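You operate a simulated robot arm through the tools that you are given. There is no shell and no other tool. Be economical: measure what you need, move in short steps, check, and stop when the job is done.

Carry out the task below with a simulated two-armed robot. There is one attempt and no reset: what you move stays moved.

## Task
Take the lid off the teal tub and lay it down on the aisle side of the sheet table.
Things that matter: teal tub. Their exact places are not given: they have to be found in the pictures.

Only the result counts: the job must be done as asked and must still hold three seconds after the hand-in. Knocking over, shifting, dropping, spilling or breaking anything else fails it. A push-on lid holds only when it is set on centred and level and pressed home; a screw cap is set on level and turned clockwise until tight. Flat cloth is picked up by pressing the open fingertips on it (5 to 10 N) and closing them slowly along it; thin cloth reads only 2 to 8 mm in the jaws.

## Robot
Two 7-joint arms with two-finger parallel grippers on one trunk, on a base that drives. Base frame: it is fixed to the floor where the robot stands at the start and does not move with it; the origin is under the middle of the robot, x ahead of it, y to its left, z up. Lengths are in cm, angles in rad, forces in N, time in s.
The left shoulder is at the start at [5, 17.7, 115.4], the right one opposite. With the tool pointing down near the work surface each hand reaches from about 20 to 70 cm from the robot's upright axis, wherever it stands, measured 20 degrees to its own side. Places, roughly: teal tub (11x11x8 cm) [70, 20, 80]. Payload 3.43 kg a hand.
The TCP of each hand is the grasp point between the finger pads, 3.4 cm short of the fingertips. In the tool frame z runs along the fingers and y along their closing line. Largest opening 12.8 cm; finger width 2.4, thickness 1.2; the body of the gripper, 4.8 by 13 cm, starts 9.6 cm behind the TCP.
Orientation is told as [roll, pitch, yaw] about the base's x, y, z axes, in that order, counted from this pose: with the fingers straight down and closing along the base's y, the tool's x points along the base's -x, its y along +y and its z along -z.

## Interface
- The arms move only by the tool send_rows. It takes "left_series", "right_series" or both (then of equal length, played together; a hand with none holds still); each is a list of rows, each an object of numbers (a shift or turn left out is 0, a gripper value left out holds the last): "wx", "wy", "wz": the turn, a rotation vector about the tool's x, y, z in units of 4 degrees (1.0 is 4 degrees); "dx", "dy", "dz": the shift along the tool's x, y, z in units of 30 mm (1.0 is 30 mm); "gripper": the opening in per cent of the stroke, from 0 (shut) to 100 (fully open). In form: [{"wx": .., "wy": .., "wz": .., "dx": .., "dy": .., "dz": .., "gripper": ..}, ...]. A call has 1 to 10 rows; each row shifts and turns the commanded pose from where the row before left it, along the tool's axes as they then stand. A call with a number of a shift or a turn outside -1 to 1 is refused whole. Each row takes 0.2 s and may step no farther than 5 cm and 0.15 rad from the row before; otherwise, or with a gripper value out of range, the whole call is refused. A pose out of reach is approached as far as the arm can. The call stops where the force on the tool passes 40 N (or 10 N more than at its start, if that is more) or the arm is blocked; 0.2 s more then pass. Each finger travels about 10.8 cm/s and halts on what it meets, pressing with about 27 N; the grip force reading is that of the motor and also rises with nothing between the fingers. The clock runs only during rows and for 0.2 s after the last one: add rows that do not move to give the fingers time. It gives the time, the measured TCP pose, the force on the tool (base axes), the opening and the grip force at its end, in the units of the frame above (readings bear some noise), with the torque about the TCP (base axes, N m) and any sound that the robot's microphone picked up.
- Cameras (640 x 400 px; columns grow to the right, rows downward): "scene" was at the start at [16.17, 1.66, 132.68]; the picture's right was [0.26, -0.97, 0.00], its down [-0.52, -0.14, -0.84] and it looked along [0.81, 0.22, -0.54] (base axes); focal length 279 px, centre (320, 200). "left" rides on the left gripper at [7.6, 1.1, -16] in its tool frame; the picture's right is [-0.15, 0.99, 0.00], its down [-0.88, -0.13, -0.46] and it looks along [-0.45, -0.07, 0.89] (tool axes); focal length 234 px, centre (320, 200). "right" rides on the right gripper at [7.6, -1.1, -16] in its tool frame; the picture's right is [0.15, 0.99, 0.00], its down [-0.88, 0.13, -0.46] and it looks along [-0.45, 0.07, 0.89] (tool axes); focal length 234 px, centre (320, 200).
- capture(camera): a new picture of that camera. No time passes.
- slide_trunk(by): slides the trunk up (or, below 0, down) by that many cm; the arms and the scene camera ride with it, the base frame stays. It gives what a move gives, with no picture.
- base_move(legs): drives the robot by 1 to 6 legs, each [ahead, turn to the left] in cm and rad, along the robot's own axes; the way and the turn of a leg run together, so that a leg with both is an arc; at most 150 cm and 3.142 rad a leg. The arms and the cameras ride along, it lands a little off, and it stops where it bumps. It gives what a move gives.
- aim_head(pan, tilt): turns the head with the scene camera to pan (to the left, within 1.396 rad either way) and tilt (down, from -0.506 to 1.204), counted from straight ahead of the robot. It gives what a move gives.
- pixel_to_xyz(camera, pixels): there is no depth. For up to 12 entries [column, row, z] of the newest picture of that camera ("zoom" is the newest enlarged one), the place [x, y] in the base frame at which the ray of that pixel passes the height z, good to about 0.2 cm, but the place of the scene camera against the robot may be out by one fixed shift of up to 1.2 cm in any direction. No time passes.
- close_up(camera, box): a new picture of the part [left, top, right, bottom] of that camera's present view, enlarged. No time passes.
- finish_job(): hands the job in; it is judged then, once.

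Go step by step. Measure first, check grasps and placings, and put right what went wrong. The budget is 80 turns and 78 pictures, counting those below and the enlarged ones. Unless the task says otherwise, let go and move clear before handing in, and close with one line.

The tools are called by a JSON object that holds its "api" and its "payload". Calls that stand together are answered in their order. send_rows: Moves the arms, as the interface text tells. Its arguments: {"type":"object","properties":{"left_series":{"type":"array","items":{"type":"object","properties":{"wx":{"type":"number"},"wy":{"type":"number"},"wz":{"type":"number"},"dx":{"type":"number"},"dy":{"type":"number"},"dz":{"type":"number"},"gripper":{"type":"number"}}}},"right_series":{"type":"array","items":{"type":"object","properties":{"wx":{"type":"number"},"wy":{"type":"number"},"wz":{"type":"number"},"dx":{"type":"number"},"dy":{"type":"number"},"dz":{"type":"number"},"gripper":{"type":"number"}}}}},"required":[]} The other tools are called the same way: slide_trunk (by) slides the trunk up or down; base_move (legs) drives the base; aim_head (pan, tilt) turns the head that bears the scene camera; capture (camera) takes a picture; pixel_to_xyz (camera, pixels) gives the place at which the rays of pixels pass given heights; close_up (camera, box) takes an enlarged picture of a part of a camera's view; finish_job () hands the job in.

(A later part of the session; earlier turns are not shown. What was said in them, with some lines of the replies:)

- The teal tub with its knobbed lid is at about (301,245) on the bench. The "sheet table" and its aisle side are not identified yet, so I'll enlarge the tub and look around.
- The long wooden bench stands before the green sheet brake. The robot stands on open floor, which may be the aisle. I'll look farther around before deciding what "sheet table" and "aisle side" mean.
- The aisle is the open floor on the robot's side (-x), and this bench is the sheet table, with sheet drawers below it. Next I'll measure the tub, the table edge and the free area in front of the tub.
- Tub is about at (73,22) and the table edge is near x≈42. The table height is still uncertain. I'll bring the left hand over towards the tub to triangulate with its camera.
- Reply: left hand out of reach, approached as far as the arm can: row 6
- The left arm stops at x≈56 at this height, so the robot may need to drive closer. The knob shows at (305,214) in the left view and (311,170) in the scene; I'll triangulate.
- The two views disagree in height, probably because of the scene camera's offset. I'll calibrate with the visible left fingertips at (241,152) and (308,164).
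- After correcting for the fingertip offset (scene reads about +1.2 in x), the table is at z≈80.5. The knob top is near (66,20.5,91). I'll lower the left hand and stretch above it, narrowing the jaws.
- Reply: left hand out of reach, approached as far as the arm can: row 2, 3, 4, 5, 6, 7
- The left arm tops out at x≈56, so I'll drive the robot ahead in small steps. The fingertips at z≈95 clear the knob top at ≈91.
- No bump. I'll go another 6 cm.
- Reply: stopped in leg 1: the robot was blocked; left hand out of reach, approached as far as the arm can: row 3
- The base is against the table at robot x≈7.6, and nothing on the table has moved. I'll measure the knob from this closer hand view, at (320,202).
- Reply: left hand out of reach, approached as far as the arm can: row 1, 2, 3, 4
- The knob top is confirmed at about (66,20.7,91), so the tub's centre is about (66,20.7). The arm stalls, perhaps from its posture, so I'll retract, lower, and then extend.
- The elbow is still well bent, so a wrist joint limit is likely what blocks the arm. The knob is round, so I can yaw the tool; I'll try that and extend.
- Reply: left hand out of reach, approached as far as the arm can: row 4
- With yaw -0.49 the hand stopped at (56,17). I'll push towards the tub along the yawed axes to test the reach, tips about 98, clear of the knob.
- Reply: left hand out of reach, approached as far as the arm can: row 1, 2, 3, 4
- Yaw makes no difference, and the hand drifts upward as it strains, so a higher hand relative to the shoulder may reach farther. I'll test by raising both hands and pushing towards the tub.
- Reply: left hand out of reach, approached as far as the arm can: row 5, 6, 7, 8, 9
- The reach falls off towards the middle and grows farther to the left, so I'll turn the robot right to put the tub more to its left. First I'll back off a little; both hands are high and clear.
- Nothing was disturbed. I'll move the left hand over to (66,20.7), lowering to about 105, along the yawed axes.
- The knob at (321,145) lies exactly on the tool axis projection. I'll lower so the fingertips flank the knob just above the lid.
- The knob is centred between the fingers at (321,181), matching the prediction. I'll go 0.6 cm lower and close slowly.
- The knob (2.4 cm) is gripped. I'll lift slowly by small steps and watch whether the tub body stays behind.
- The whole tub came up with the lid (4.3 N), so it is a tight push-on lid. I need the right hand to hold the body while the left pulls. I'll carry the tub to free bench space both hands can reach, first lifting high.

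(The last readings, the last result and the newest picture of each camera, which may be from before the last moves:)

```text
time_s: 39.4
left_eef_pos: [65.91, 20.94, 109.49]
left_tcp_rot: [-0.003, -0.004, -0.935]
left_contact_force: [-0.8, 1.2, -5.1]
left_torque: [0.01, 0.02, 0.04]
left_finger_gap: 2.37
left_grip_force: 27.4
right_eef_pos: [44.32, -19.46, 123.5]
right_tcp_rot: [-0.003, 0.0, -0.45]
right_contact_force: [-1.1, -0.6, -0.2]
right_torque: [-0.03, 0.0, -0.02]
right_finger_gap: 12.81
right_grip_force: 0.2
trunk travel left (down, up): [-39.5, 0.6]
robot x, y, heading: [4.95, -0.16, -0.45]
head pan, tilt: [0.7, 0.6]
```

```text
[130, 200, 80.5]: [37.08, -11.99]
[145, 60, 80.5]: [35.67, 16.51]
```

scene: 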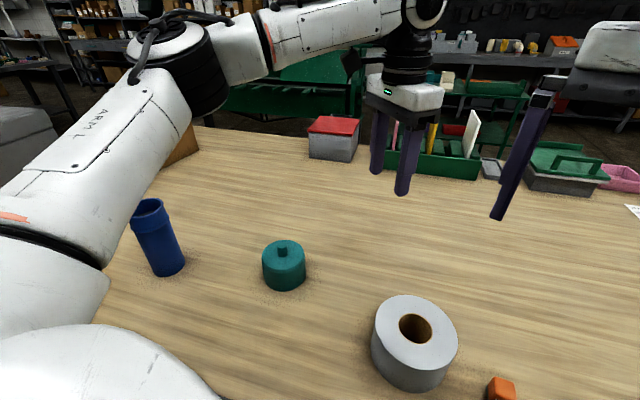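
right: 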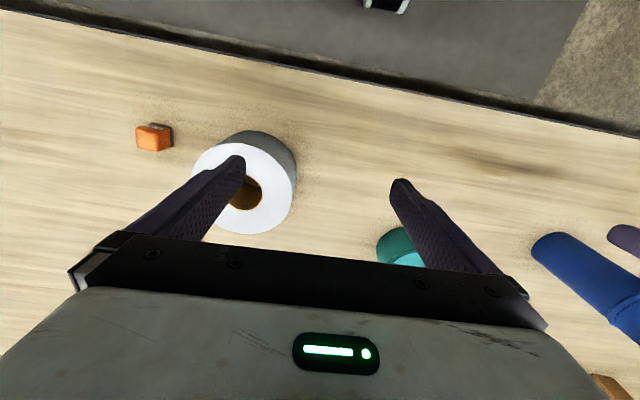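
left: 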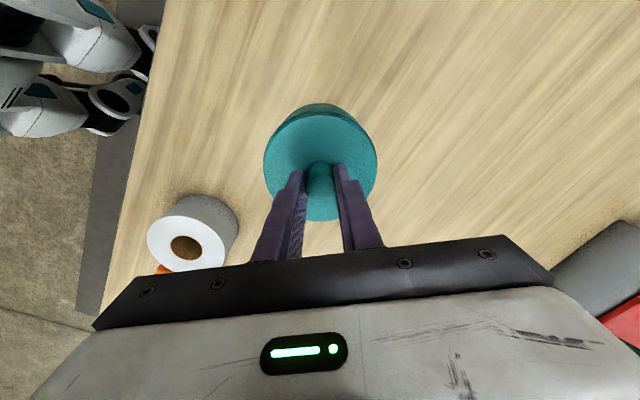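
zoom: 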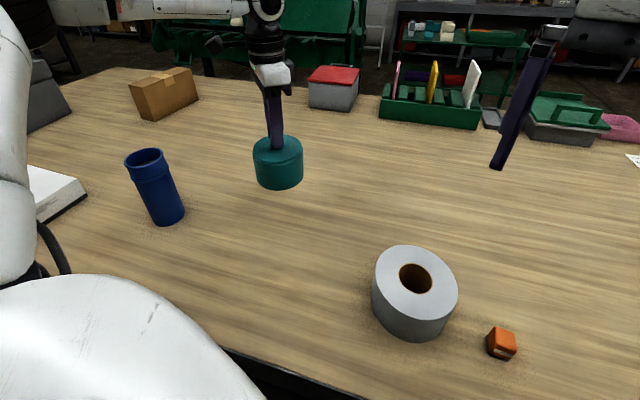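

The tub hangs clear at z≈98 at its bottom, and the table edge is at x≈36.5. I'll retract 15 cm towards the robot, then turn left 0.35.

{"api": "send_rows", "payload": {"left_series": [{"dx": 0.594, "dy": -0.806}, {"dx": 0.594, "dy": -0.806}, {"dx": 0.594, "dy": -0.806}, {"dx": 0.594, "dy": -0.806}, {"dx": 0.594, "dy": -0.806}, {}]}}

{"api": "base_move", "payload": {"legs": [[0, 0.35]]}}

```text
time_s: 40.8
left_eef_pos: [51.05, 20.92, 109.74]
left_tcp_rot: [-0.001, -0.001, -0.935]
left_contact_force: [-0.3, -0.2, -5.8]
left_torque: [0.0, 0.02, 0.01]
left_finger_gap: 2.38
left_grip_force: 27.3
right_eef_pos: [44.22, -19.41, 123.6]
right_tcp_rot: [-0.002, 0.004, -0.449]
right_contact_force: [0.2, -1.4, 0.6]
right_torque: [-0.02, -0.03, -0.02]
right_finger_gap: 12.8
right_grip_force: 0.0
trunk travel left (down, up): [-39.5, 0.6]
robot x, y, heading: [4.61, -0.18, -0.448]
head pan, tilt: [0.7, 0.6]
```

```text
time_s: 42.3
left_eef_pos: [40.93, 35.68, 109.8]
left_tcp_rot: [-0.001, -0.004, -0.581]
left_contact_force: [-0.3, 0.7, -6.1]
left_torque: [0.01, 0.0, 0.0]
left_finger_gap: 2.39
left_grip_force: 27.1
right_eef_pos: [48.46, -4.49, 123.64]
right_tcp_rot: [-0.002, 0.002, -0.095]
right_contact_force: [0.3, -0.1, -0.1]
right_torque: [-0.06, 0.01, 0.02]
right_finger_gap: 12.8
right_grip_force: 0.1
trunk travel left (down, up): [-39.5, 0.6]
robot x, y, heading: [4.98, 0.11, -0.093]
head pan, tilt: [0.7, 0.6]
```

Now I'll bring the left hand to (46,15.5) while drawing the right hand back and aside.

{"api": "send_rows", "payload": {"left_series": [{"dx": -0.84, "dy": -0.776}, {"dx": -0.84, "dy": -0.776}, {"dx": -0.84, "dy": -0.776}, {"dx": -0.84, "dy": -0.776}, {"dx": -0.84, "dy": -0.776}, {"dx": -0.84, "dy": -0.776}, {}], "right_series": [{"dx": 0.667, "dy": -0.5}, {"dx": 0.667, "dy": -0.5}, {"dx": 0.667, "dy": -0.5}, {"dx": 0.667, "dy": -0.5}, {"dx": 0.667, "dy": -0.5}, {"dx": 0.667, "dy": -0.5}, {}]}}

{"api": "base_move", "payload": {"legs": [[0, 0.3]]}}

```text
time_s: 43.9
left_eef_pos: [45.9, 15.58, 110.02]
left_tcp_rot: [0.0, -0.002, -0.582]
left_contact_force: [-0.2, 0.4, -4.8]
left_torque: [0.0, -0.01, 0.0]
left_finger_gap: 2.39
left_grip_force: 26.7
right_eef_pos: [35.7, -12.25, 123.72]
right_tcp_rot: [-0.002, 0.002, -0.097]
right_contact_force: [0.6, -0.9, 0.2]
right_torque: [-0.03, 0.01, 0.02]
right_finger_gap: 12.81
right_grip_force: 0.2
trunk travel left (down, up): [-39.5, 0.6]
robot x, y, heading: [4.63, -0.13, -0.09]
head pan, tilt: [0.7, 0.6]
```

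```text
time_s: 45.3
left_eef_pos: [39.73, 26.79, 109.89]
left_tcp_rot: [-0.002, -0.004, -0.287]
left_contact_force: [-0.6, 0.3, -4.4]
left_torque: [-0.03, -0.02, 0.0]
left_finger_gap: 2.36
left_grip_force: 27.1
right_eef_pos: [38.13, -2.68, 123.8]
right_tcp_rot: [-0.002, 0.002, 0.196]
right_contact_force: [0.3, 0.7, 0.0]
right_torque: [-0.01, 0.02, 0.01]
right_finger_gap: 12.81
right_grip_force: 0.0
trunk travel left (down, up): [-39.5, 0.6]
robot x, y, heading: [4.92, -0.0, 0.202]
head pan, tilt: [0.7, 0.6]
```

Now left to about (48,15), then lower to set the tub on the table (contact expected at TCP z≈92.3).

{"api": "send_rows", "payload": {"left_series": [{"dx": -0.78, "dy": -0.58}, {"dx": -0.78, "dy": -0.58}, {"dx": -0.78, "dy": -0.58}, {"dx": -0.78, "dy": -0.58}, {"dx": -0.78, "dy": -0.58}, {}]}}

{"api": "send_rows", "payload": {"left_series": [{"dz": 0.8}, {"dz": 0.8}, {"dz": 0.8}, {"dz": 0.8}, {"dz": 0.8}, {"dz": 0.8}, {"dz": 0.5}, {}]}}

{"api": "aim_head", "payload": {"pan": 0.0, "tilt": 0.85}}

{"api": "capture", "payload": {"camera": "scene"}}

```text
time_s: 46.7
left_eef_pos: [44.36, 20.58, 110.03]
left_tcp_rot: [-0.001, -0.003, -0.289]
left_contact_force: [0.3, -0.2, -4.6]
left_torque: [0.03, -0.01, -0.02]
left_finger_gap: 2.38
left_grip_force: 27.1
left hand out of reach, approached as far as the arm can: row 3, 4, 5
right_eef_pos: [37.91, -2.81, 123.75]
right_tcp_rot: [-0.003, 0.0, 0.198]
right_contact_force: [0.1, -0.1, -0.4]
right_torque: [-0.01, 0.0, 0.0]
right_finger_gap: 12.8
right_grip_force: 0.0
trunk travel left (down, up): [-39.5, 0.6]
robot x, y, heading: [4.28, -0.08, 0.202]
head pan, tilt: [0.7, 0.6]
```

```text
time_s: 48.5
left_eef_pos: [42.48, 23.06, 95.24]
left_tcp_rot: [-0.004, -0.005, -0.291]
left_contact_force: [-0.1, -0.2, -5.2]
left_torque: [0.03, 0.0, 0.0]
left_finger_gap: 2.37
left_grip_force: 26.9
left hand out of reach, approached as far as the arm can: row 2, 3, 4, 5, 6, 7
right_eef_pos: [37.93, -2.81, 123.71]
right_tcp_rot: [-0.001, -0.001, 0.196]
right_contact_force: [0.1, -0.5, 0.9]
right_torque: [0.03, 0.01, -0.02]
right_finger_gap: 12.78
right_grip_force: 0.0
trunk travel left (down, up): [-39.5, 0.6]
robot x, y, heading: [4.64, 0.19, 0.197]
head pan, tilt: [0.7, 0.6]
```

```text
time_s: 49.5
left_eef_pos: [42.57, 23.02, 95.29]
left_tcp_rot: [-0.004, -0.006, -0.29]
left_contact_force: [-0.8, -0.4, -6.5]
left_torque: [0.0, 0.04, 0.0]
left_finger_gap: 2.39
left_grip_force: 26.9
right_eef_pos: [38.02, -2.83, 123.68]
right_tcp_rot: [-0.002, 0.001, 0.197]
right_contact_force: [1.1, 0.0, -0.2]
right_torque: [-0.02, -0.02, -0.01]
right_finger_gap: 12.81
right_grip_force: 0.0
trunk travel left (down, up): [-39.5, 0.6]
robot x, y, heading: [4.83, 0.19, 0.202]
head pan, tilt: [0.0, 0.85]
```

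```text
43 pictures are left
```

scene: 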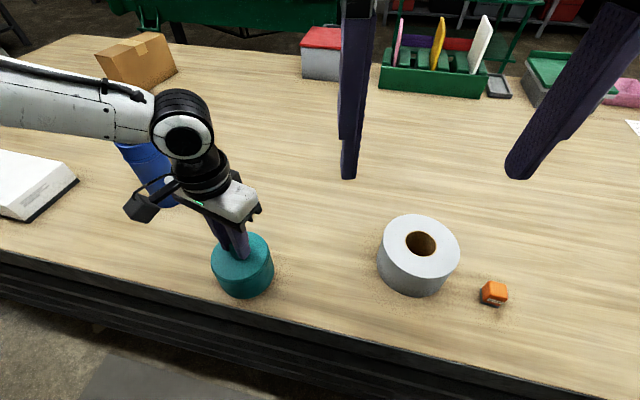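

The left arm can't reach inward well while low relative to the shoulder. I'll raise the hand 15 cm and drop the trunk 15 cm so the hand is higher relative to the shoulder.

{"api": "send_rows", "payload": {"left_series": [{"dz": -1}, {"dz": -1}, {"dz": -1}, {"dz": -1}, {"dz": -1}, {}]}}

{"api": "slide_trunk", "payload": {"by": -14}}

{"api": "send_rows", "payload": {"left_series": [{"dx": -0.6, "dy": -0.5}, {"dx": -0.6, "dy": -0.5}, {"dx": -0.6, "dy": -0.5}, {"dx": -0.3, "dy": -0.3}, {}]}}

```text
time_s: 50.9
left_eef_pos: [42.4, 23.1, 110.23]
left_tcp_rot: [-0.001, 0.0, -0.29]
left_contact_force: [0.8, -1.0, -5.6]
left_torque: [-0.01, -0.01, -0.03]
left_finger_gap: 2.37
left_grip_force: 27.3
right_eef_pos: [38.08, -2.8, 123.74]
right_tcp_rot: [-0.002, 0.002, 0.197]
right_contact_force: [-0.2, -0.2, -1.0]
right_torque: [-0.01, -0.01, 0.03]
right_finger_gap: 12.79
right_grip_force: 0.0
trunk travel left (down, up): [-39.5, 0.6]
robot x, y, heading: [4.54, -0.09, 0.2]
head pan, tilt: [0.0, 0.85]
```

```text
time_s: 52.6
left_eef_pos: [42.45, 23.1, 96.38]
left_tcp_rot: [-0.003, -0.005, -0.29]
left_contact_force: [0.0, 0.5, -4.8]
left_torque: [-0.02, 0.01, 0.0]
left_finger_gap: 2.37
left_grip_force: 26.4
right_eef_pos: [38.11, -2.78, 109.77]
right_tcp_rot: [-0.002, 0.0, 0.197]
right_contact_force: [0.4, 0.3, 0.6]
right_torque: [0.03, 0.0, -0.02]
right_finger_gap: 12.78
right_grip_force: 0.1
trunk travel left (down, up): [-25.5, 14.6]
robot x, y, heading: [4.59, -0.4, 0.196]
head pan, tilt: [0.0, 0.85]
```

```text
time_s: 53.8
left_eef_pos: [44.24, 20.53, 96.2]
left_tcp_rot: [0.0, -0.005, -0.288]
left_contact_force: [-0.4, -0.5, -5.2]
left_torque: [0.02, 0.01, 0.04]
left_finger_gap: 2.37
left_grip_force: 27.1
left hand out of reach, approached as far as the arm can: row 2, 3, 4
right_eef_pos: [38.01, -2.68, 109.63]
right_tcp_rot: [-0.001, 0.0, 0.198]
right_contact_force: [-0.7, -0.5, 0.0]
right_torque: [0.0, 0.01, 0.0]
right_finger_gap: 12.8
right_grip_force: 0.1
trunk travel left (down, up): [-25.5, 14.6]
robot x, y, heading: [5.01, -0.06, 0.198]
head pan, tilt: [0.0, 0.85]
```

Same limit, though the right hand did reach the mirrored spot at yaw 0. So I'll turn the left tool's yaw back (about +0.5 rad) and try again.

{"api": "send_rows", "payload": {"left_series": [{"wz": -1}, {"wz": -1}, {"wz": -1}, {"wz": -1}, {"wz": -1}, {"wz": -1}, {"wz": -1}, {"wz": -1}, {"wz": -1}, {}]}}

{"api": "send_rows", "payload": {"left_series": [{"dx": -0.5, "dy": -0.5}, {"dx": -0.5, "dy": -0.5}, {"dx": -0.3, "dy": -0.5}, {"dx": 0, "dy": -0.4}, {}]}}

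```text
time_s: 56.0
left_eef_pos: [44.34, 20.43, 96.17]
left_tcp_rot: [-0.004, -0.003, 0.34]
left_contact_force: [-0.1, -0.1, -5.3]
left_torque: [-0.02, 0.01, 0.01]
left_finger_gap: 2.37
left_grip_force: 27.3
right_eef_pos: [38.0, -2.73, 109.77]
right_tcp_rot: [-0.001, 0.001, 0.197]
right_contact_force: [0.5, -0.9, -0.3]
right_torque: [0.03, 0.0, 0.02]
right_finger_gap: 12.79
right_grip_force: 0.0
trunk travel left (down, up): [-25.5, 14.6]
robot x, y, heading: [4.93, 0.23, 0.198]
head pan, tilt: [0.0, 0.85]
```

```text
time_s: 57.2
left_eef_pos: [45.49, 21.41, 96.07]
left_tcp_rot: [-0.005, -0.002, 0.339]
left_contact_force: [0.4, -0.5, -5.0]
left_torque: [0.0, 0.02, 0.04]
left_finger_gap: 2.38
left_grip_force: 27.0
left hand out of reach, approached as far as the arm can: row 1, 2, 3, 4
right_eef_pos: [38.02, -2.69, 109.6]
right_tcp_rot: [-0.002, 0.002, 0.197]
right_contact_force: [-0.5, 0.2, -0.2]
right_torque: [0.02, 0.01, 0.01]
right_finger_gap: 12.81
right_grip_force: 0.0
trunk travel left (down, up): [-25.5, 14.6]
robot x, y, heading: [4.94, 0.21, 0.199]
head pan, tilt: [0.0, 0.85]
```

The left arm's inward limit is a fixed line, so I'll set the tub down here at about (45,21) and bring the right hand to it.

{"api": "send_rows", "payload": {"left_series": [{"dx": 0.2, "dy": 0.2, "dz": 0.4}, {"dz": 0.4}, {"dz": 0.3}, {"dz": 0.1}, {"dz": 0.07}, {}]}}

{"api": "capture", "payload": {"camera": "scene"}}

```text
time_s: 58.6
left_eef_pos: [44.71, 21.74, 92.54]
left_tcp_rot: [-0.004, -0.004, 0.342]
left_contact_force: [-4.1, 3.3, 16.2]
left_torque: [0.26, 0.28, 0.03]
left_finger_gap: 2.38
left_grip_force: 27.2
right_eef_pos: [37.85, -2.8, 109.75]
right_tcp_rot: [-0.003, -0.001, 0.196]
right_contact_force: [0.4, 0.0, -1.0]
right_torque: [0.01, 0.0, -0.01]
right_finger_gap: 12.81
right_grip_force: 0.0
trunk travel left (down, up): [-25.5, 14.6]
robot x, y, heading: [4.77, 0.12, 0.196]
head pan, tilt: [0.0, 0.85]
```

```text
42 pictures are left
```

scene: 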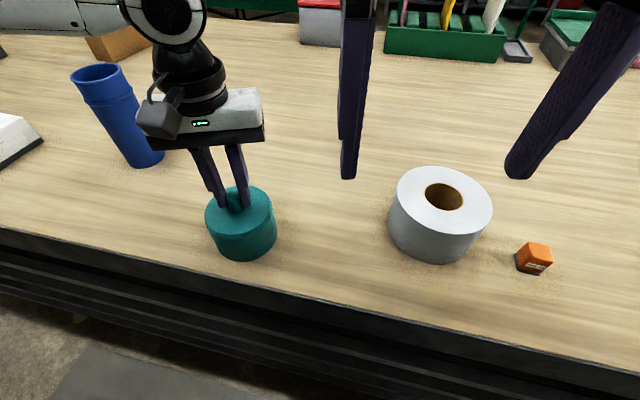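

The tub stands on the table again, still gripped by the knob. Now I'll orient the right hand: yaw to about 45°, then tilt the fingers forward by 55°, so it can hold the tub body from the aisle-right side.

{"api": "send_rows", "payload": {"left_series": [{"dz": -0.03}, {}, {}, {}, {}, {}, {}, {}, {}], "right_series": [{"wz": -0.93}, {"wz": -0.93}, {"wz": -0.93}, {"wz": -0.93}, {"wz": -0.93}, {"wz": -0.93}, {"wz": -0.93}, {"wz": -0.93}, {"wz": -0.93}]}}

{"api": "send_rows", "payload": {"right_series": [{"wy": -1}, {"wy": -1}, {"wy": -1}, {"wy": -1}, {"wy": -1}, {"wy": -1}, {"wy": -1}]}}

{"api": "send_rows", "payload": {"right_series": [{"wy": -1}, {"wy": -1}, {"wy": -1}, {"wy": -1}, {"wy": -1}, {"wy": -1}, {"wy": -0.75}, {}]}}

```text
time_s: 60.6
left_eef_pos: [44.78, 21.6, 92.44]
left_tcp_rot: [-0.004, -0.003, 0.342]
left_contact_force: [0.9, 4.5, 15.7]
left_torque: [0.17, -0.04, 0.04]
left_finger_gap: 2.36
left_grip_force: 26.5
right_eef_pos: [37.82, -2.81, 109.77]
right_tcp_rot: [-0.001, 0.001, 0.785]
right_contact_force: [0.0, -0.8, -0.5]
right_torque: [0.0, -0.04, 0.0]
right_finger_gap: 12.78
right_grip_force: 0.1
trunk travel left (down, up): [-25.5, 14.6]
robot x, y, heading: [4.88, -0.28, 0.198]
head pan, tilt: [0.0, 0.85]
```

```text
time_s: 62.2
left_eef_pos: [44.68, 21.64, 92.45]
left_tcp_rot: [-0.002, -0.004, 0.341]
left_contact_force: [1.6, 3.2, 14.5]
left_torque: [0.1, -0.1, -0.01]
left_finger_gap: 2.39
left_grip_force: 27.0
right_eef_pos: [37.84, -2.77, 109.77]
right_tcp_rot: [0.0, -0.491, 0.782]
right_contact_force: [0.2, -0.6, -0.9]
right_torque: [-0.02, -0.01, 0.0]
right_finger_gap: 12.81
right_grip_force: 0.2
trunk travel left (down, up): [-25.5, 14.6]
robot x, y, heading: [4.63, -0.12, 0.197]
head pan, tilt: [0.0, 0.85]
```

```text
time_s: 64.0
left_eef_pos: [44.65, 21.68, 92.45]
left_tcp_rot: [-0.001, -0.003, 0.339]
left_contact_force: [0.0, 2.4, 8.6]
left_torque: [0.1, -0.03, 0.02]
left_finger_gap: 2.34
left_grip_force: 27.6
right_eef_pos: [39.85, -1.47, 112.71]
right_tcp_rot: [-0.001, -0.958, 0.782]
right_contact_force: [0.5, 0.3, 0.0]
right_torque: [-0.01, 0.02, 0.02]
right_finger_gap: 12.82
right_grip_force: 0.0
right hand out of reach, approached as far as the arm can: row 5, 6, 7
trunk travel left (down, up): [-25.5, 14.6]
robot x, y, heading: [4.54, -0.11, 0.201]
head pan, tilt: [0.0, 0.85]
```

The right hand holds the 55° tilt. Now I'll move it to the pre-grasp at about (36,13,93), 14 cm back from the tub.

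{"api": "send_rows", "payload": {"right_series": [{"dx": 0.667, "dy": 0.722, "dz": 0.97}, {"dx": 0.667, "dy": 0.722, "dz": 0.97}, {"dx": 0.667, "dy": 0.722, "dz": 0.97}, {"dx": 0.667, "dy": 0.722, "dz": 0.97}, {"dx": 0.667, "dy": 0.722, "dz": 0.97}, {"dx": 0.667, "dy": 0.722, "dz": 0.97}, {}]}}

{"api": "capture", "payload": {"camera": "scene"}}

{"api": "capture", "payload": {"camera": "right"}}

```text
time_s: 65.6
left_eef_pos: [44.81, 21.68, 92.49]
left_tcp_rot: [-0.002, -0.001, 0.339]
left_contact_force: [-1.3, -0.4, 4.1]
left_torque: [0.04, 0.05, 0.04]
left_finger_gap: 2.37
left_grip_force: 26.5
right_eef_pos: [37.97, 14.97, 94.73]
right_tcp_rot: [0.0, -0.959, 0.782]
right_contact_force: [-0.1, 0.5, 0.4]
right_torque: [0.01, -0.02, -0.01]
right_finger_gap: 12.78
right_grip_force: 0.0
right hand out of reach, approached as far as the arm can: row 1, 2, 3
trunk travel left (down, up): [-25.5, 14.6]
robot x, y, heading: [4.76, 0.1, 0.201]
head pan, tilt: [0.0, 0.85]
```

```text
41 pictures are left
```

scene: 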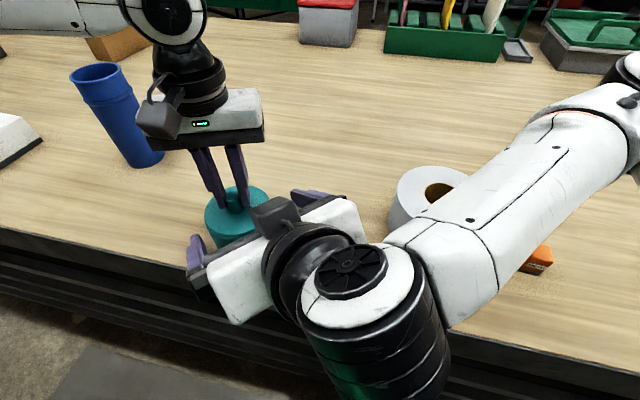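

```text
40 pictures are left
```

right: 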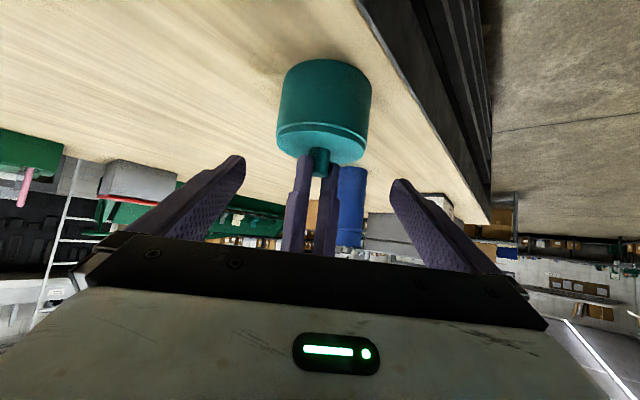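

The tub is centred between the right fingers at column ≈322. I'll approach partway, then check the right forearm's clearance from the roll.

{"api": "send_rows", "payload": {"right_series": [{"dx": 0.525, "dz": 0.5}, {"dx": 0.525, "dz": 0.5}, {"dz": 0.7}, {"dz": 0.7}, {}]}}

{"api": "capture", "payload": {"camera": "scene"}}

{"api": "capture", "payload": {"camera": "right"}}

```text
time_s: 66.8
left_eef_pos: [44.81, 21.69, 92.33]
left_tcp_rot: [0.0, -0.001, 0.339]
left_contact_force: [-1.7, -0.7, 1.5]
left_torque: [0.01, 0.05, 0.04]
left_finger_gap: 2.36
left_grip_force: 26.8
right_eef_pos: [40.71, 17.5, 88.36]
right_tcp_rot: [0.0, -0.959, 0.783]
right_contact_force: [0.8, 1.3, -0.2]
right_torque: [0.04, 0.04, 0.03]
right_finger_gap: 12.8
right_grip_force: 0.0
trunk travel left (down, up): [-25.5, 14.6]
robot x, y, heading: [4.87, -0.21, 0.2]
head pan, tilt: [0.0, 0.85]
```

```text
39 pictures are left
```

scene: 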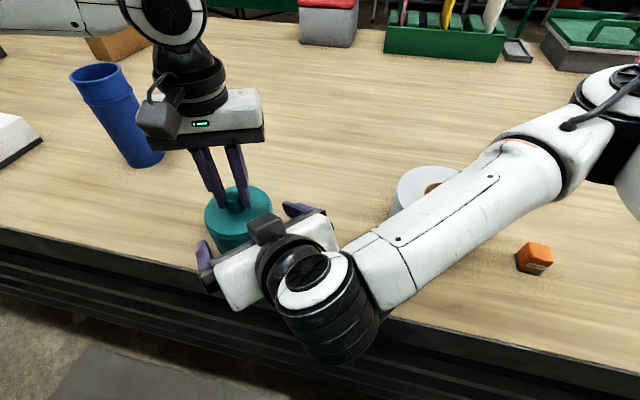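

```text
38 pictures are left
```

right: 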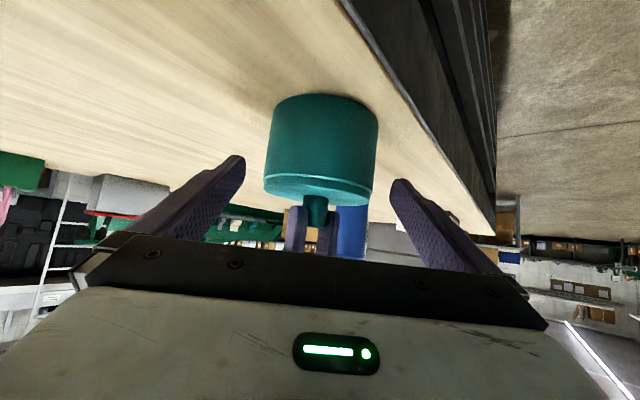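

The forearm still sits well above the roll (its top is about z 88). I'll finish the approach.

{"api": "send_rows", "payload": {"right_series": [{"dz": 0.5}, {"dz": 0.5}, {"dz": 0.5}, {"dz": 0.5}, {}]}}

{"api": "capture", "payload": {"camera": "right"}}

{"api": "capture", "payload": {"camera": "scene"}}

```text
time_s: 68.0
left_eef_pos: [44.77, 21.7, 92.5]
left_tcp_rot: [-0.002, -0.004, 0.34]
left_contact_force: [-1.8, -0.2, -0.6]
left_torque: [0.02, 0.04, 0.05]
left_finger_gap: 2.37
left_grip_force: 27.0
right_eef_pos: [44.13, 21.15, 85.02]
right_tcp_rot: [-0.002, -0.959, 0.78]
right_contact_force: [-0.4, -0.5, 0.1]
right_torque: [0.01, -0.03, -0.03]
right_finger_gap: 12.81
right_grip_force: 0.1
trunk travel left (down, up): [-25.5, 14.6]
robot x, y, heading: [4.71, -0.13, 0.195]
head pan, tilt: [0.0, 0.85]
```

```text
37 pictures are left
```

right: 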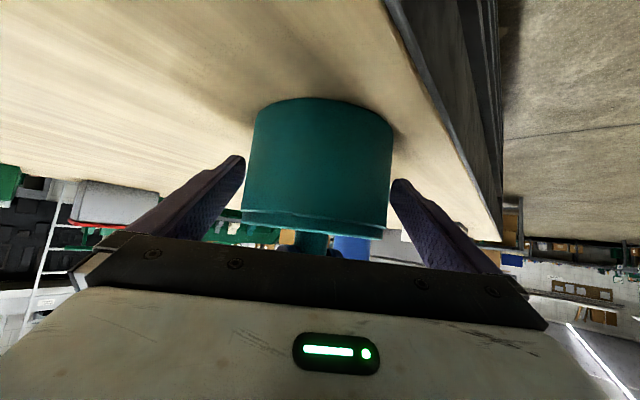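

```text
36 pictures are left
```

scene: 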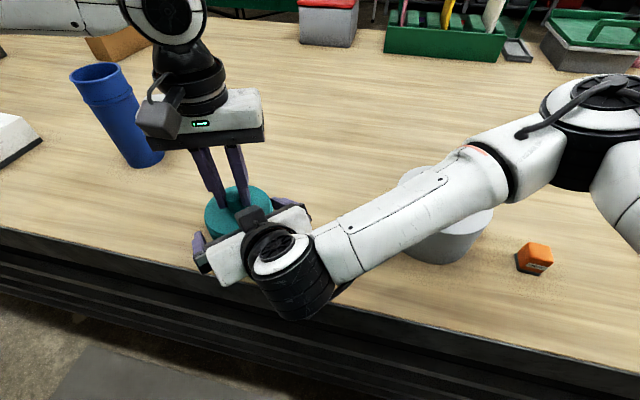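

The right fingertips flank the tub body below the lid seam (seam at row ≈215, tips at rows 155–190). I'll close slowly.

{"api": "send_rows", "payload": {"right_series": [{"gripper": 95}, {"gripper": 91}, {"gripper": 88}, {"gripper": 85}, {"gripper": 82}, {"gripper": 78}, {"gripper": 74}, {"gripper": 70}, {}]}}

{"api": "capture", "payload": {"camera": "right"}}

```text
time_s: 70.0
left_eef_pos: [44.78, 21.65, 92.33]
left_tcp_rot: [-0.004, -0.002, 0.338]
left_contact_force: [-0.4, -0.3, 0.7]
left_torque: [0.0, 0.02, 0.02]
left_finger_gap: 2.37
left_grip_force: 26.8
right_eef_pos: [44.09, 21.25, 85.05]
right_tcp_rot: [0.001, -0.957, 0.783]
right_contact_force: [-1.5, 0.3, 1.1]
right_torque: [-0.12, -0.14, 0.07]
right_finger_gap: 10.93
right_grip_force: 26.6
trunk travel left (down, up): [-25.5, 14.6]
robot x, y, heading: [4.8, 0.33, 0.2]
head pan, tilt: [0.0, 0.85]
heard: snap
```

```text
35 pictures are left
```

right: 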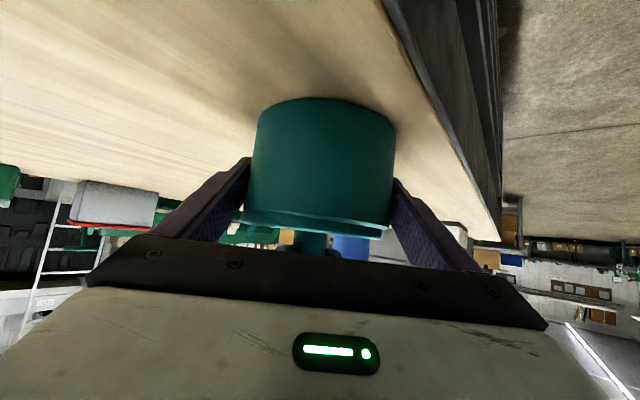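

The body is gripped at 10.93 cm, and a "snap" was heard, so the lid may have come loose. I'll pull the left hand up slowly.

{"api": "send_rows", "payload": {"left_series": [{"dz": -0.1}, {"dz": -0.1}, {"dz": -0.1}, {"dz": -0.1}, {"dz": -0.1}, {"dz": -0.15}, {"dz": -0.15}, {"dz": -0.15}, {}]}}

{"api": "capture", "payload": {"camera": "right"}}

{"api": "close_up", "payload": {"camera": "scene", "box": [140, 120, 360, 320]}}

```text
time_s: 72.0
left_eef_pos: [44.65, 21.64, 95.07]
left_tcp_rot: [-0.003, -0.001, 0.34]
left_contact_force: [0.0, 0.2, -0.8]
left_torque: [0.02, -0.01, 0.0]
left_finger_gap: 2.34
left_grip_force: 27.0
right_eef_pos: [44.24, 21.16, 84.98]
right_tcp_rot: [0.0, -0.959, 0.783]
right_contact_force: [-1.4, 0.4, -0.3]
right_torque: [0.15, 0.2, 0.03]
right_finger_gap: 10.94
right_grip_force: 27.0
trunk travel left (down, up): [-25.5, 14.6]
robot x, y, heading: [4.88, 0.21, 0.201]
head pan, tilt: [0.0, 0.85]
```

```text
34 pictures are left
```

right: 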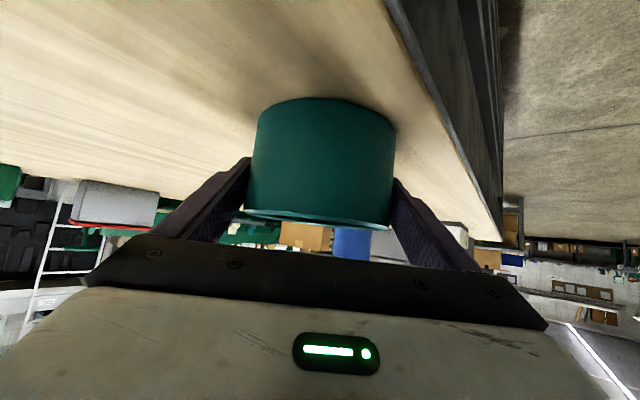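

```text
2.00 times, centred on (250, 220) of scene
```

zoom: 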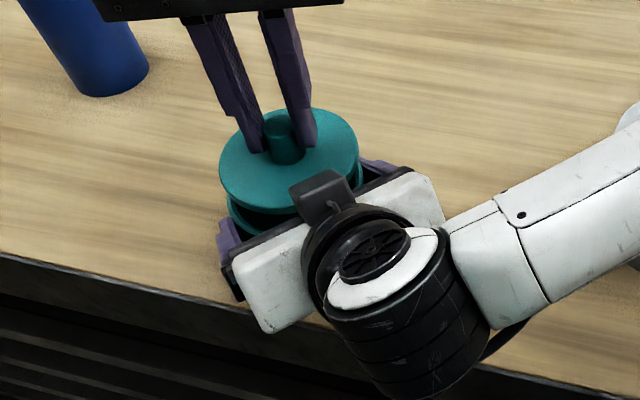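

The lid is off: it hangs from the left hand with a gap above the tub. I'll lift it, carry it +15 cm in y to clear bench space near the aisle edge, and check.

{"api": "send_rows", "payload": {"left_series": [{"dz": -0.9}, {"dz": -0.9}, {"dx": -0.4, "dy": 0.92}, {"dx": -0.4, "dy": 0.92}, {"dx": -0.4, "dy": 0.92}, {"dx": -0.4, "dy": 0.92}, {"dx": -0.4, "dy": 0.92}, {}]}}

{"api": "capture", "payload": {"camera": "scene"}}

{"api": "capture", "payload": {"camera": "left"}}

```text
time_s: 73.8
left_eef_pos: [45.88, 36.69, 100.46]
left_tcp_rot: [-0.003, -0.002, 0.337]
left_contact_force: [-0.1, -0.7, 0.3]
left_torque: [0.0, -0.01, 0.0]
left_finger_gap: 2.37
left_grip_force: 26.5
right_eef_pos: [44.17, 21.27, 84.94]
right_tcp_rot: [-0.002, -0.958, 0.781]
right_contact_force: [0.9, 0.8, 0.7]
right_torque: [0.1, 0.09, -0.07]
right_finger_gap: 10.96
right_grip_force: 27.0
trunk travel left (down, up): [-25.5, 14.6]
robot x, y, heading: [4.3, -0.19, 0.197]
head pan, tilt: [0.0, 0.85]
```

```text
32 pictures are left
```

scene: 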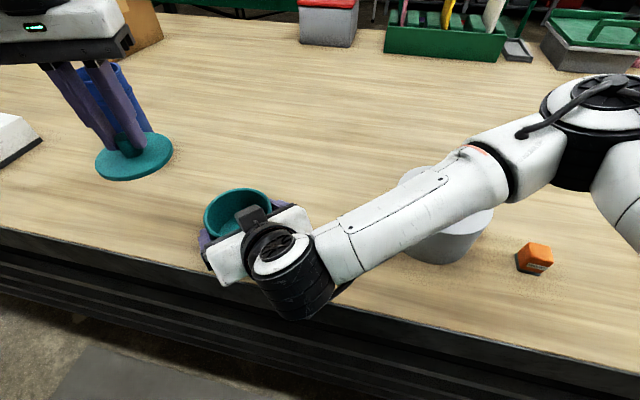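

```text
31 pictures are left
```

left: 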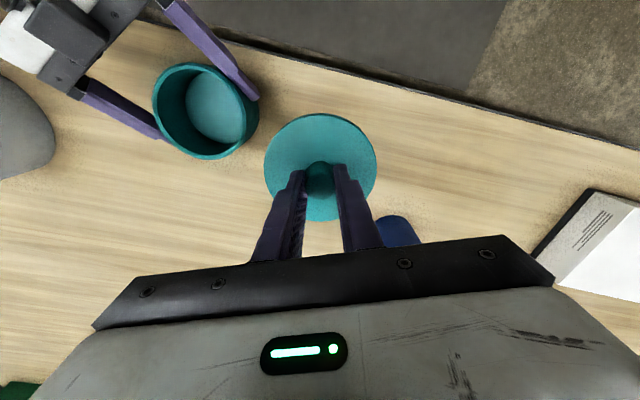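

The way down is clear (the bottle is farther back). I'll lower the lid to near the table, then in small steps until contact.

{"api": "send_rows", "payload": {"left_series": [{"dz": 1}, {"dz": 1}, {"dz": 1}, {"dz": 0.8}, {}]}}

{"api": "send_rows", "payload": {"left_series": [{"dz": 0.1}, {"dz": 0.1}, {"dz": 0.1}, {"dz": 0.1}, {"dz": 0.1}, {}]}}

{"api": "capture", "payload": {"camera": "scene"}}

```text
time_s: 75.0
left_eef_pos: [45.78, 36.67, 89.14]
left_tcp_rot: [-0.002, -0.003, 0.34]
left_contact_force: [0.3, 0.7, 0.4]
left_torque: [0.01, 0.01, 0.04]
left_finger_gap: 2.38
left_grip_force: 27.2
right_eef_pos: [44.12, 21.17, 85.13]
right_tcp_rot: [0.001, -0.957, 0.782]
right_contact_force: [0.7, -0.4, -0.1]
right_torque: [0.13, 0.1, 0.03]
right_finger_gap: 10.96
right_grip_force: 27.0
trunk travel left (down, up): [-25.5, 14.6]
robot x, y, heading: [4.71, -0.16, 0.204]
head pan, tilt: [0.0, 0.85]
```

```text
time_s: 76.4
left_eef_pos: [45.9, 36.74, 87.56]
left_tcp_rot: [-0.002, -0.002, 0.341]
left_contact_force: [0.1, 0.0, -0.7]
left_torque: [0.01, -0.01, 0.02]
left_finger_gap: 2.33
left_grip_force: 26.8
right_eef_pos: [44.12, 21.26, 84.99]
right_tcp_rot: [0.0, -0.957, 0.781]
right_contact_force: [1.1, -0.1, 1.3]
right_torque: [0.15, 0.16, 0.0]
right_finger_gap: 10.94
right_grip_force: 27.0
trunk travel left (down, up): [-25.5, 14.6]
robot x, y, heading: [4.63, 0.2, 0.199]
head pan, tilt: [0.0, 0.85]
```

```text
30 pictures are left
```

scene: 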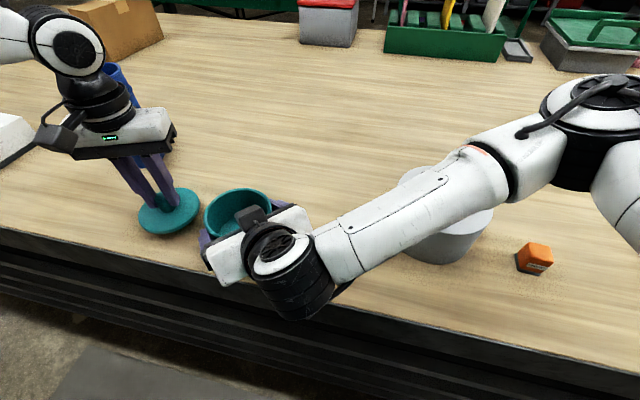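

Not yet in contact. I'll continue in small steps.

{"api": "send_rows", "payload": {"left_series": [{"dz": 0.1}, {"dz": 0.1}, {"dz": 0.1}, {"dz": 0.07}, {}]}}

```text
time_s: 77.6
left_eef_pos: [45.79, 36.69, 86.58]
left_tcp_rot: [0.0, -0.003, 0.339]
left_contact_force: [0.5, -1.6, -0.4]
left_torque: [0.01, -0.04, 0.0]
left_finger_gap: 2.36
left_grip_force: 26.5
right_eef_pos: [44.16, 21.22, 85.02]
right_tcp_rot: [0.0, -0.958, 0.783]
right_contact_force: [0.3, 0.2, 0.3]
right_torque: [0.19, 0.16, 0.0]
right_finger_gap: 10.95
right_grip_force: 27.0
trunk travel left (down, up): [-25.5, 14.6]
robot x, y, heading: [4.96, 0.11, 0.196]
head pan, tilt: [0.0, 0.85]
```

{"api": "send_rows", "payload": {"left_series": [{"dz": 0.07}, {"dz": 0.07}, {"dz": 0.07}, {}]}}

{"api": "close_up", "payload": {"camera": "scene", "box": [100, 150, 300, 280]}}

```text
time_s: 78.6
left_eef_pos: [45.8, 36.54, 85.89]
left_tcp_rot: [-0.001, -0.001, 0.338]
left_contact_force: [-0.1, -0.3, -0.4]
left_torque: [-0.02, 0.0, -0.01]
left_finger_gap: 2.38
left_grip_force: 27.1
right_eef_pos: [44.23, 21.21, 85.04]
right_tcp_rot: [0.001, -0.957, 0.782]
right_contact_force: [0.2, -0.4, 0.5]
right_torque: [0.16, 0.19, 0.02]
right_finger_gap: 10.93
right_grip_force: 26.9
trunk travel left (down, up): [-25.5, 14.6]
robot x, y, heading: [4.96, 0.23, 0.194]
head pan, tilt: [0.0, 0.85]
```

```text
3.08 times, centred on (200, 215) of scene
```

zoom: 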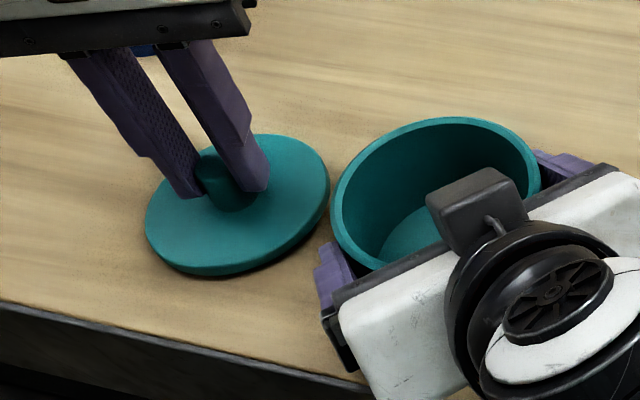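

Nearly down, as the shadow shows. I'll step on until a contact force appears.

{"api": "send_rows", "payload": {"left_series": [{"dz": 0.06}, {"dz": 0.06}, {"dz": 0.06}, {"dz": 0.06}, {}]}}

```text
time_s: 79.8
left_eef_pos: [45.9, 36.62, 85.29]
left_tcp_rot: [-0.003, -0.003, 0.338]
left_contact_force: [-2.9, 1.5, 9.7]
left_torque: [0.06, 0.19, -0.01]
left_finger_gap: 2.38
left_grip_force: 27.7
right_eef_pos: [44.06, 21.18, 84.95]
right_tcp_rot: [-0.001, -0.959, 0.785]
right_contact_force: [-0.3, 0.4, -1.1]
right_torque: [0.07, 0.06, -0.04]
right_finger_gap: 10.93
right_grip_force: 26.7
trunk travel left (down, up): [-25.5, 14.6]
robot x, y, heading: [4.65, -0.16, 0.202]
head pan, tilt: [0.0, 0.85]
```

Contact at 9.7 N. I'll release slowly and lift clear.

{"api": "send_rows", "payload": {"left_series": [{"gripper": 21}, {"gripper": 25}, {"gripper": 32}, {"gripper": 42}, {"gripper": 50}, {}, {"dz": -0.5}, {"dz": -1}, {"dz": -1}, {"dz": -1}]}}

{"api": "capture", "payload": {"camera": "left"}}

{"api": "capture", "payload": {"camera": "scene"}}

```text
time_s: 82.0
left_eef_pos: [46.15, 36.58, 95.7]
left_tcp_rot: [-0.001, -0.003, 0.339]
left_contact_force: [0.1, 0.5, 0.2]
left_torque: [0.0, 0.04, 0.01]
left_finger_gap: 6.38
left_grip_force: 0.0
right_eef_pos: [44.13, 21.28, 85.01]
right_tcp_rot: [0.0, -0.958, 0.783]
right_contact_force: [-1.3, -1.4, 0.4]
right_torque: [0.09, 0.22, 0.11]
right_finger_gap: 10.92
right_grip_force: 26.4
trunk travel left (down, up): [-25.5, 14.6]
robot x, y, heading: [4.89, 0.42, 0.204]
head pan, tilt: [0.0, 0.85]
```

```text
28 pictures are left
```

left: 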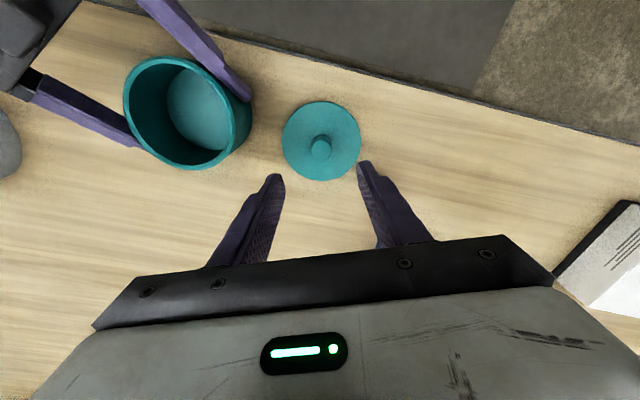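

```text
27 pictures are left
```

scene: 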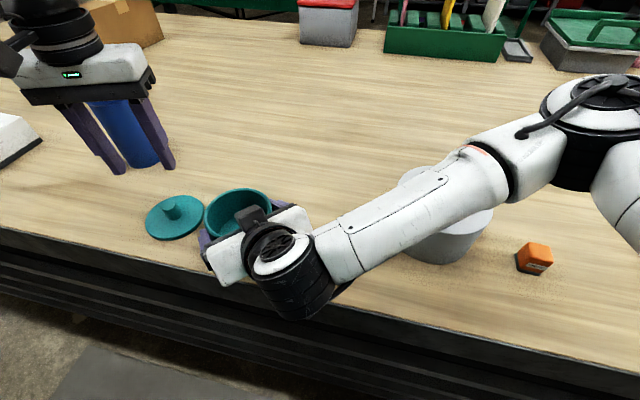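

The lid lies flat on the aisle side and the tub stands open. I'll raise the left hand more, then release the right hand slowly and back it out along its approach line.

{"api": "send_rows", "payload": {"left_series": [{"dz": -0.8}, {"dz": -0.8}, {}, {}, {}, {}, {}, {}, {}], "right_series": [{"gripper": 87}, {"gripper": 90}, {"gripper": 95}, {"gripper": 100}, {}, {"dz": -0.5}, {"dz": -0.5}, {"dz": -0.5}, {"dz": -0.5}]}}

{"api": "capture", "payload": {"camera": "right"}}

```text
time_s: 84.0
left_eef_pos: [45.88, 36.5, 100.59]
left_tcp_rot: [-0.002, -0.002, 0.341]
left_contact_force: [1.2, 0.6, 0.0]
left_torque: [0.02, 0.04, 0.0]
left_finger_gap: 6.37
left_grip_force: 0.0
right_eef_pos: [40.83, 17.77, 88.36]
right_tcp_rot: [0.0, -0.959, 0.78]
right_contact_force: [0.5, -0.2, 0.1]
right_torque: [-0.02, 0.02, 0.01]
right_finger_gap: 12.8
right_grip_force: 0.1
trunk travel left (down, up): [-25.5, 14.6]
robot x, y, heading: [4.77, 0.49, 0.199]
head pan, tilt: [0.0, 0.85]
```

```text
26 pictures are left
```

right: 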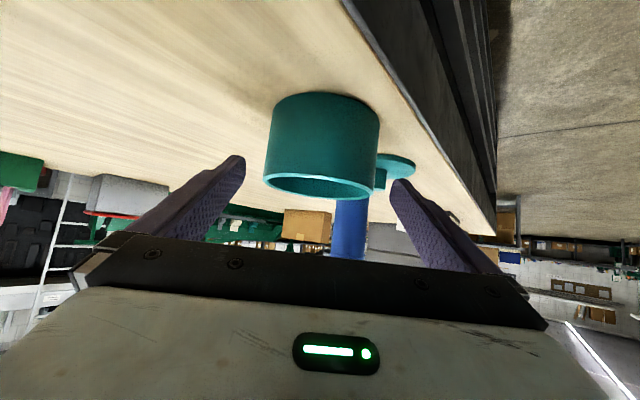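

The tub stayed put, standing upright. I'll back the right hand out the rest of the way along the reversed path.

{"api": "send_rows", "payload": {"right_series": [{"dz": -0.6}, {"dz": -0.5}, {"dx": -0.5, "dz": -0.3}, {"dx": -0.6, "dz": -0.3}, {"dx": -0.6}, {"dx": -0.6}, {}]}}

{"api": "capture", "payload": {"camera": "scene"}}

```text
time_s: 85.6
left_eef_pos: [46.03, 36.57, 100.61]
left_tcp_rot: [-0.001, -0.003, 0.339]
left_contact_force: [-0.2, -0.6, -0.4]
left_torque: [-0.01, -0.02, -0.01]
left_finger_gap: 6.39
left_grip_force: 0.0
right_eef_pos: [40.5, 17.61, 96.86]
right_tcp_rot: [-0.001, -0.958, 0.782]
right_contact_force: [-0.3, 0.1, -0.3]
right_torque: [0.02, 0.02, -0.01]
right_finger_gap: 12.79
right_grip_force: 0.0
trunk travel left (down, up): [-25.5, 14.6]
robot x, y, heading: [4.73, 0.0, 0.2]
head pan, tilt: [0.0, 0.85]
```

```text
25 pictures are left
```

scene: 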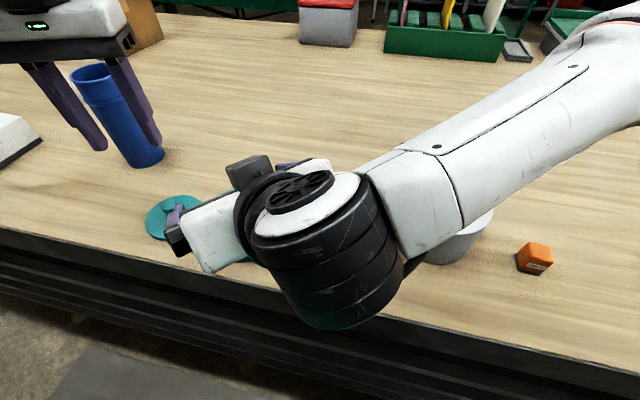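

I'll raise the right hand and swing it aside to see everything.

{"api": "send_rows", "payload": {"right_series": [{"dx": -0.8, "dz": -0.5}, {"dx": -0.8, "dz": -0.5}, {"dx": -0.8, "dz": -0.5}, {"dx": -0.5, "dy": -0.8}, {"dy": -0.9}, {"dy": -0.9}, {"dy": -0.9}, {"dy": -0.9}, {}]}}

{"api": "capture", "payload": {"camera": "scene"}}

```text
time_s: 87.6
left_eef_pos: [45.92, 36.48, 100.49]
left_tcp_rot: [-0.001, -0.003, 0.341]
left_contact_force: [0.0, -0.4, -0.2]
left_torque: [-0.01, 0.03, 0.0]
left_finger_gap: 6.42
left_grip_force: 0.1
right_eef_pos: [50.93, 9.17, 106.4]
right_tcp_rot: [-0.003, -0.958, 0.78]
right_contact_force: [-0.6, 0.0, -0.4]
right_torque: [-0.03, 0.0, -0.03]
right_finger_gap: 12.79
right_grip_force: 0.1
trunk travel left (down, up): [-25.5, 14.6]
robot x, y, heading: [5.13, -0.04, 0.196]
head pan, tilt: [0.0, 0.85]
```

```text
24 pictures are left
```

scene: 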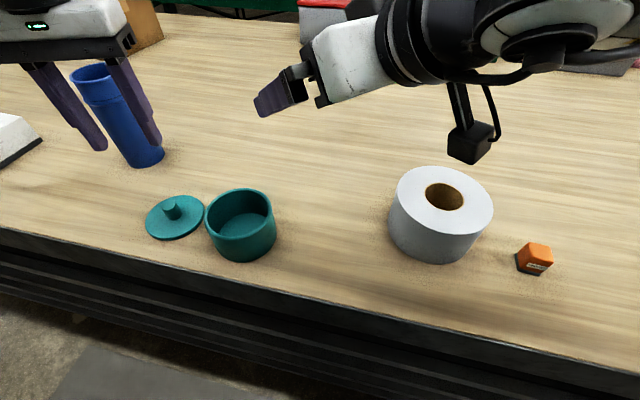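

The lid lies flat at (175,217) on the aisle side, and the open tub stands upright at (240,225). The roll, the orange block and the bottle are undisturbed, and both hands are clear. I'm handing in.

{"api": "finish_job", "payload": {}}

```text
The job is handed in.
```

The lid is off the teal tub and lies flat near the aisle edge of the bench. I took that bench to be the sheet table and the robot's side to be the aisle. The open tub stands upright next to the lid, about 21 cm nearer the aisle than where it started, because I had to move it so both hands could reach.
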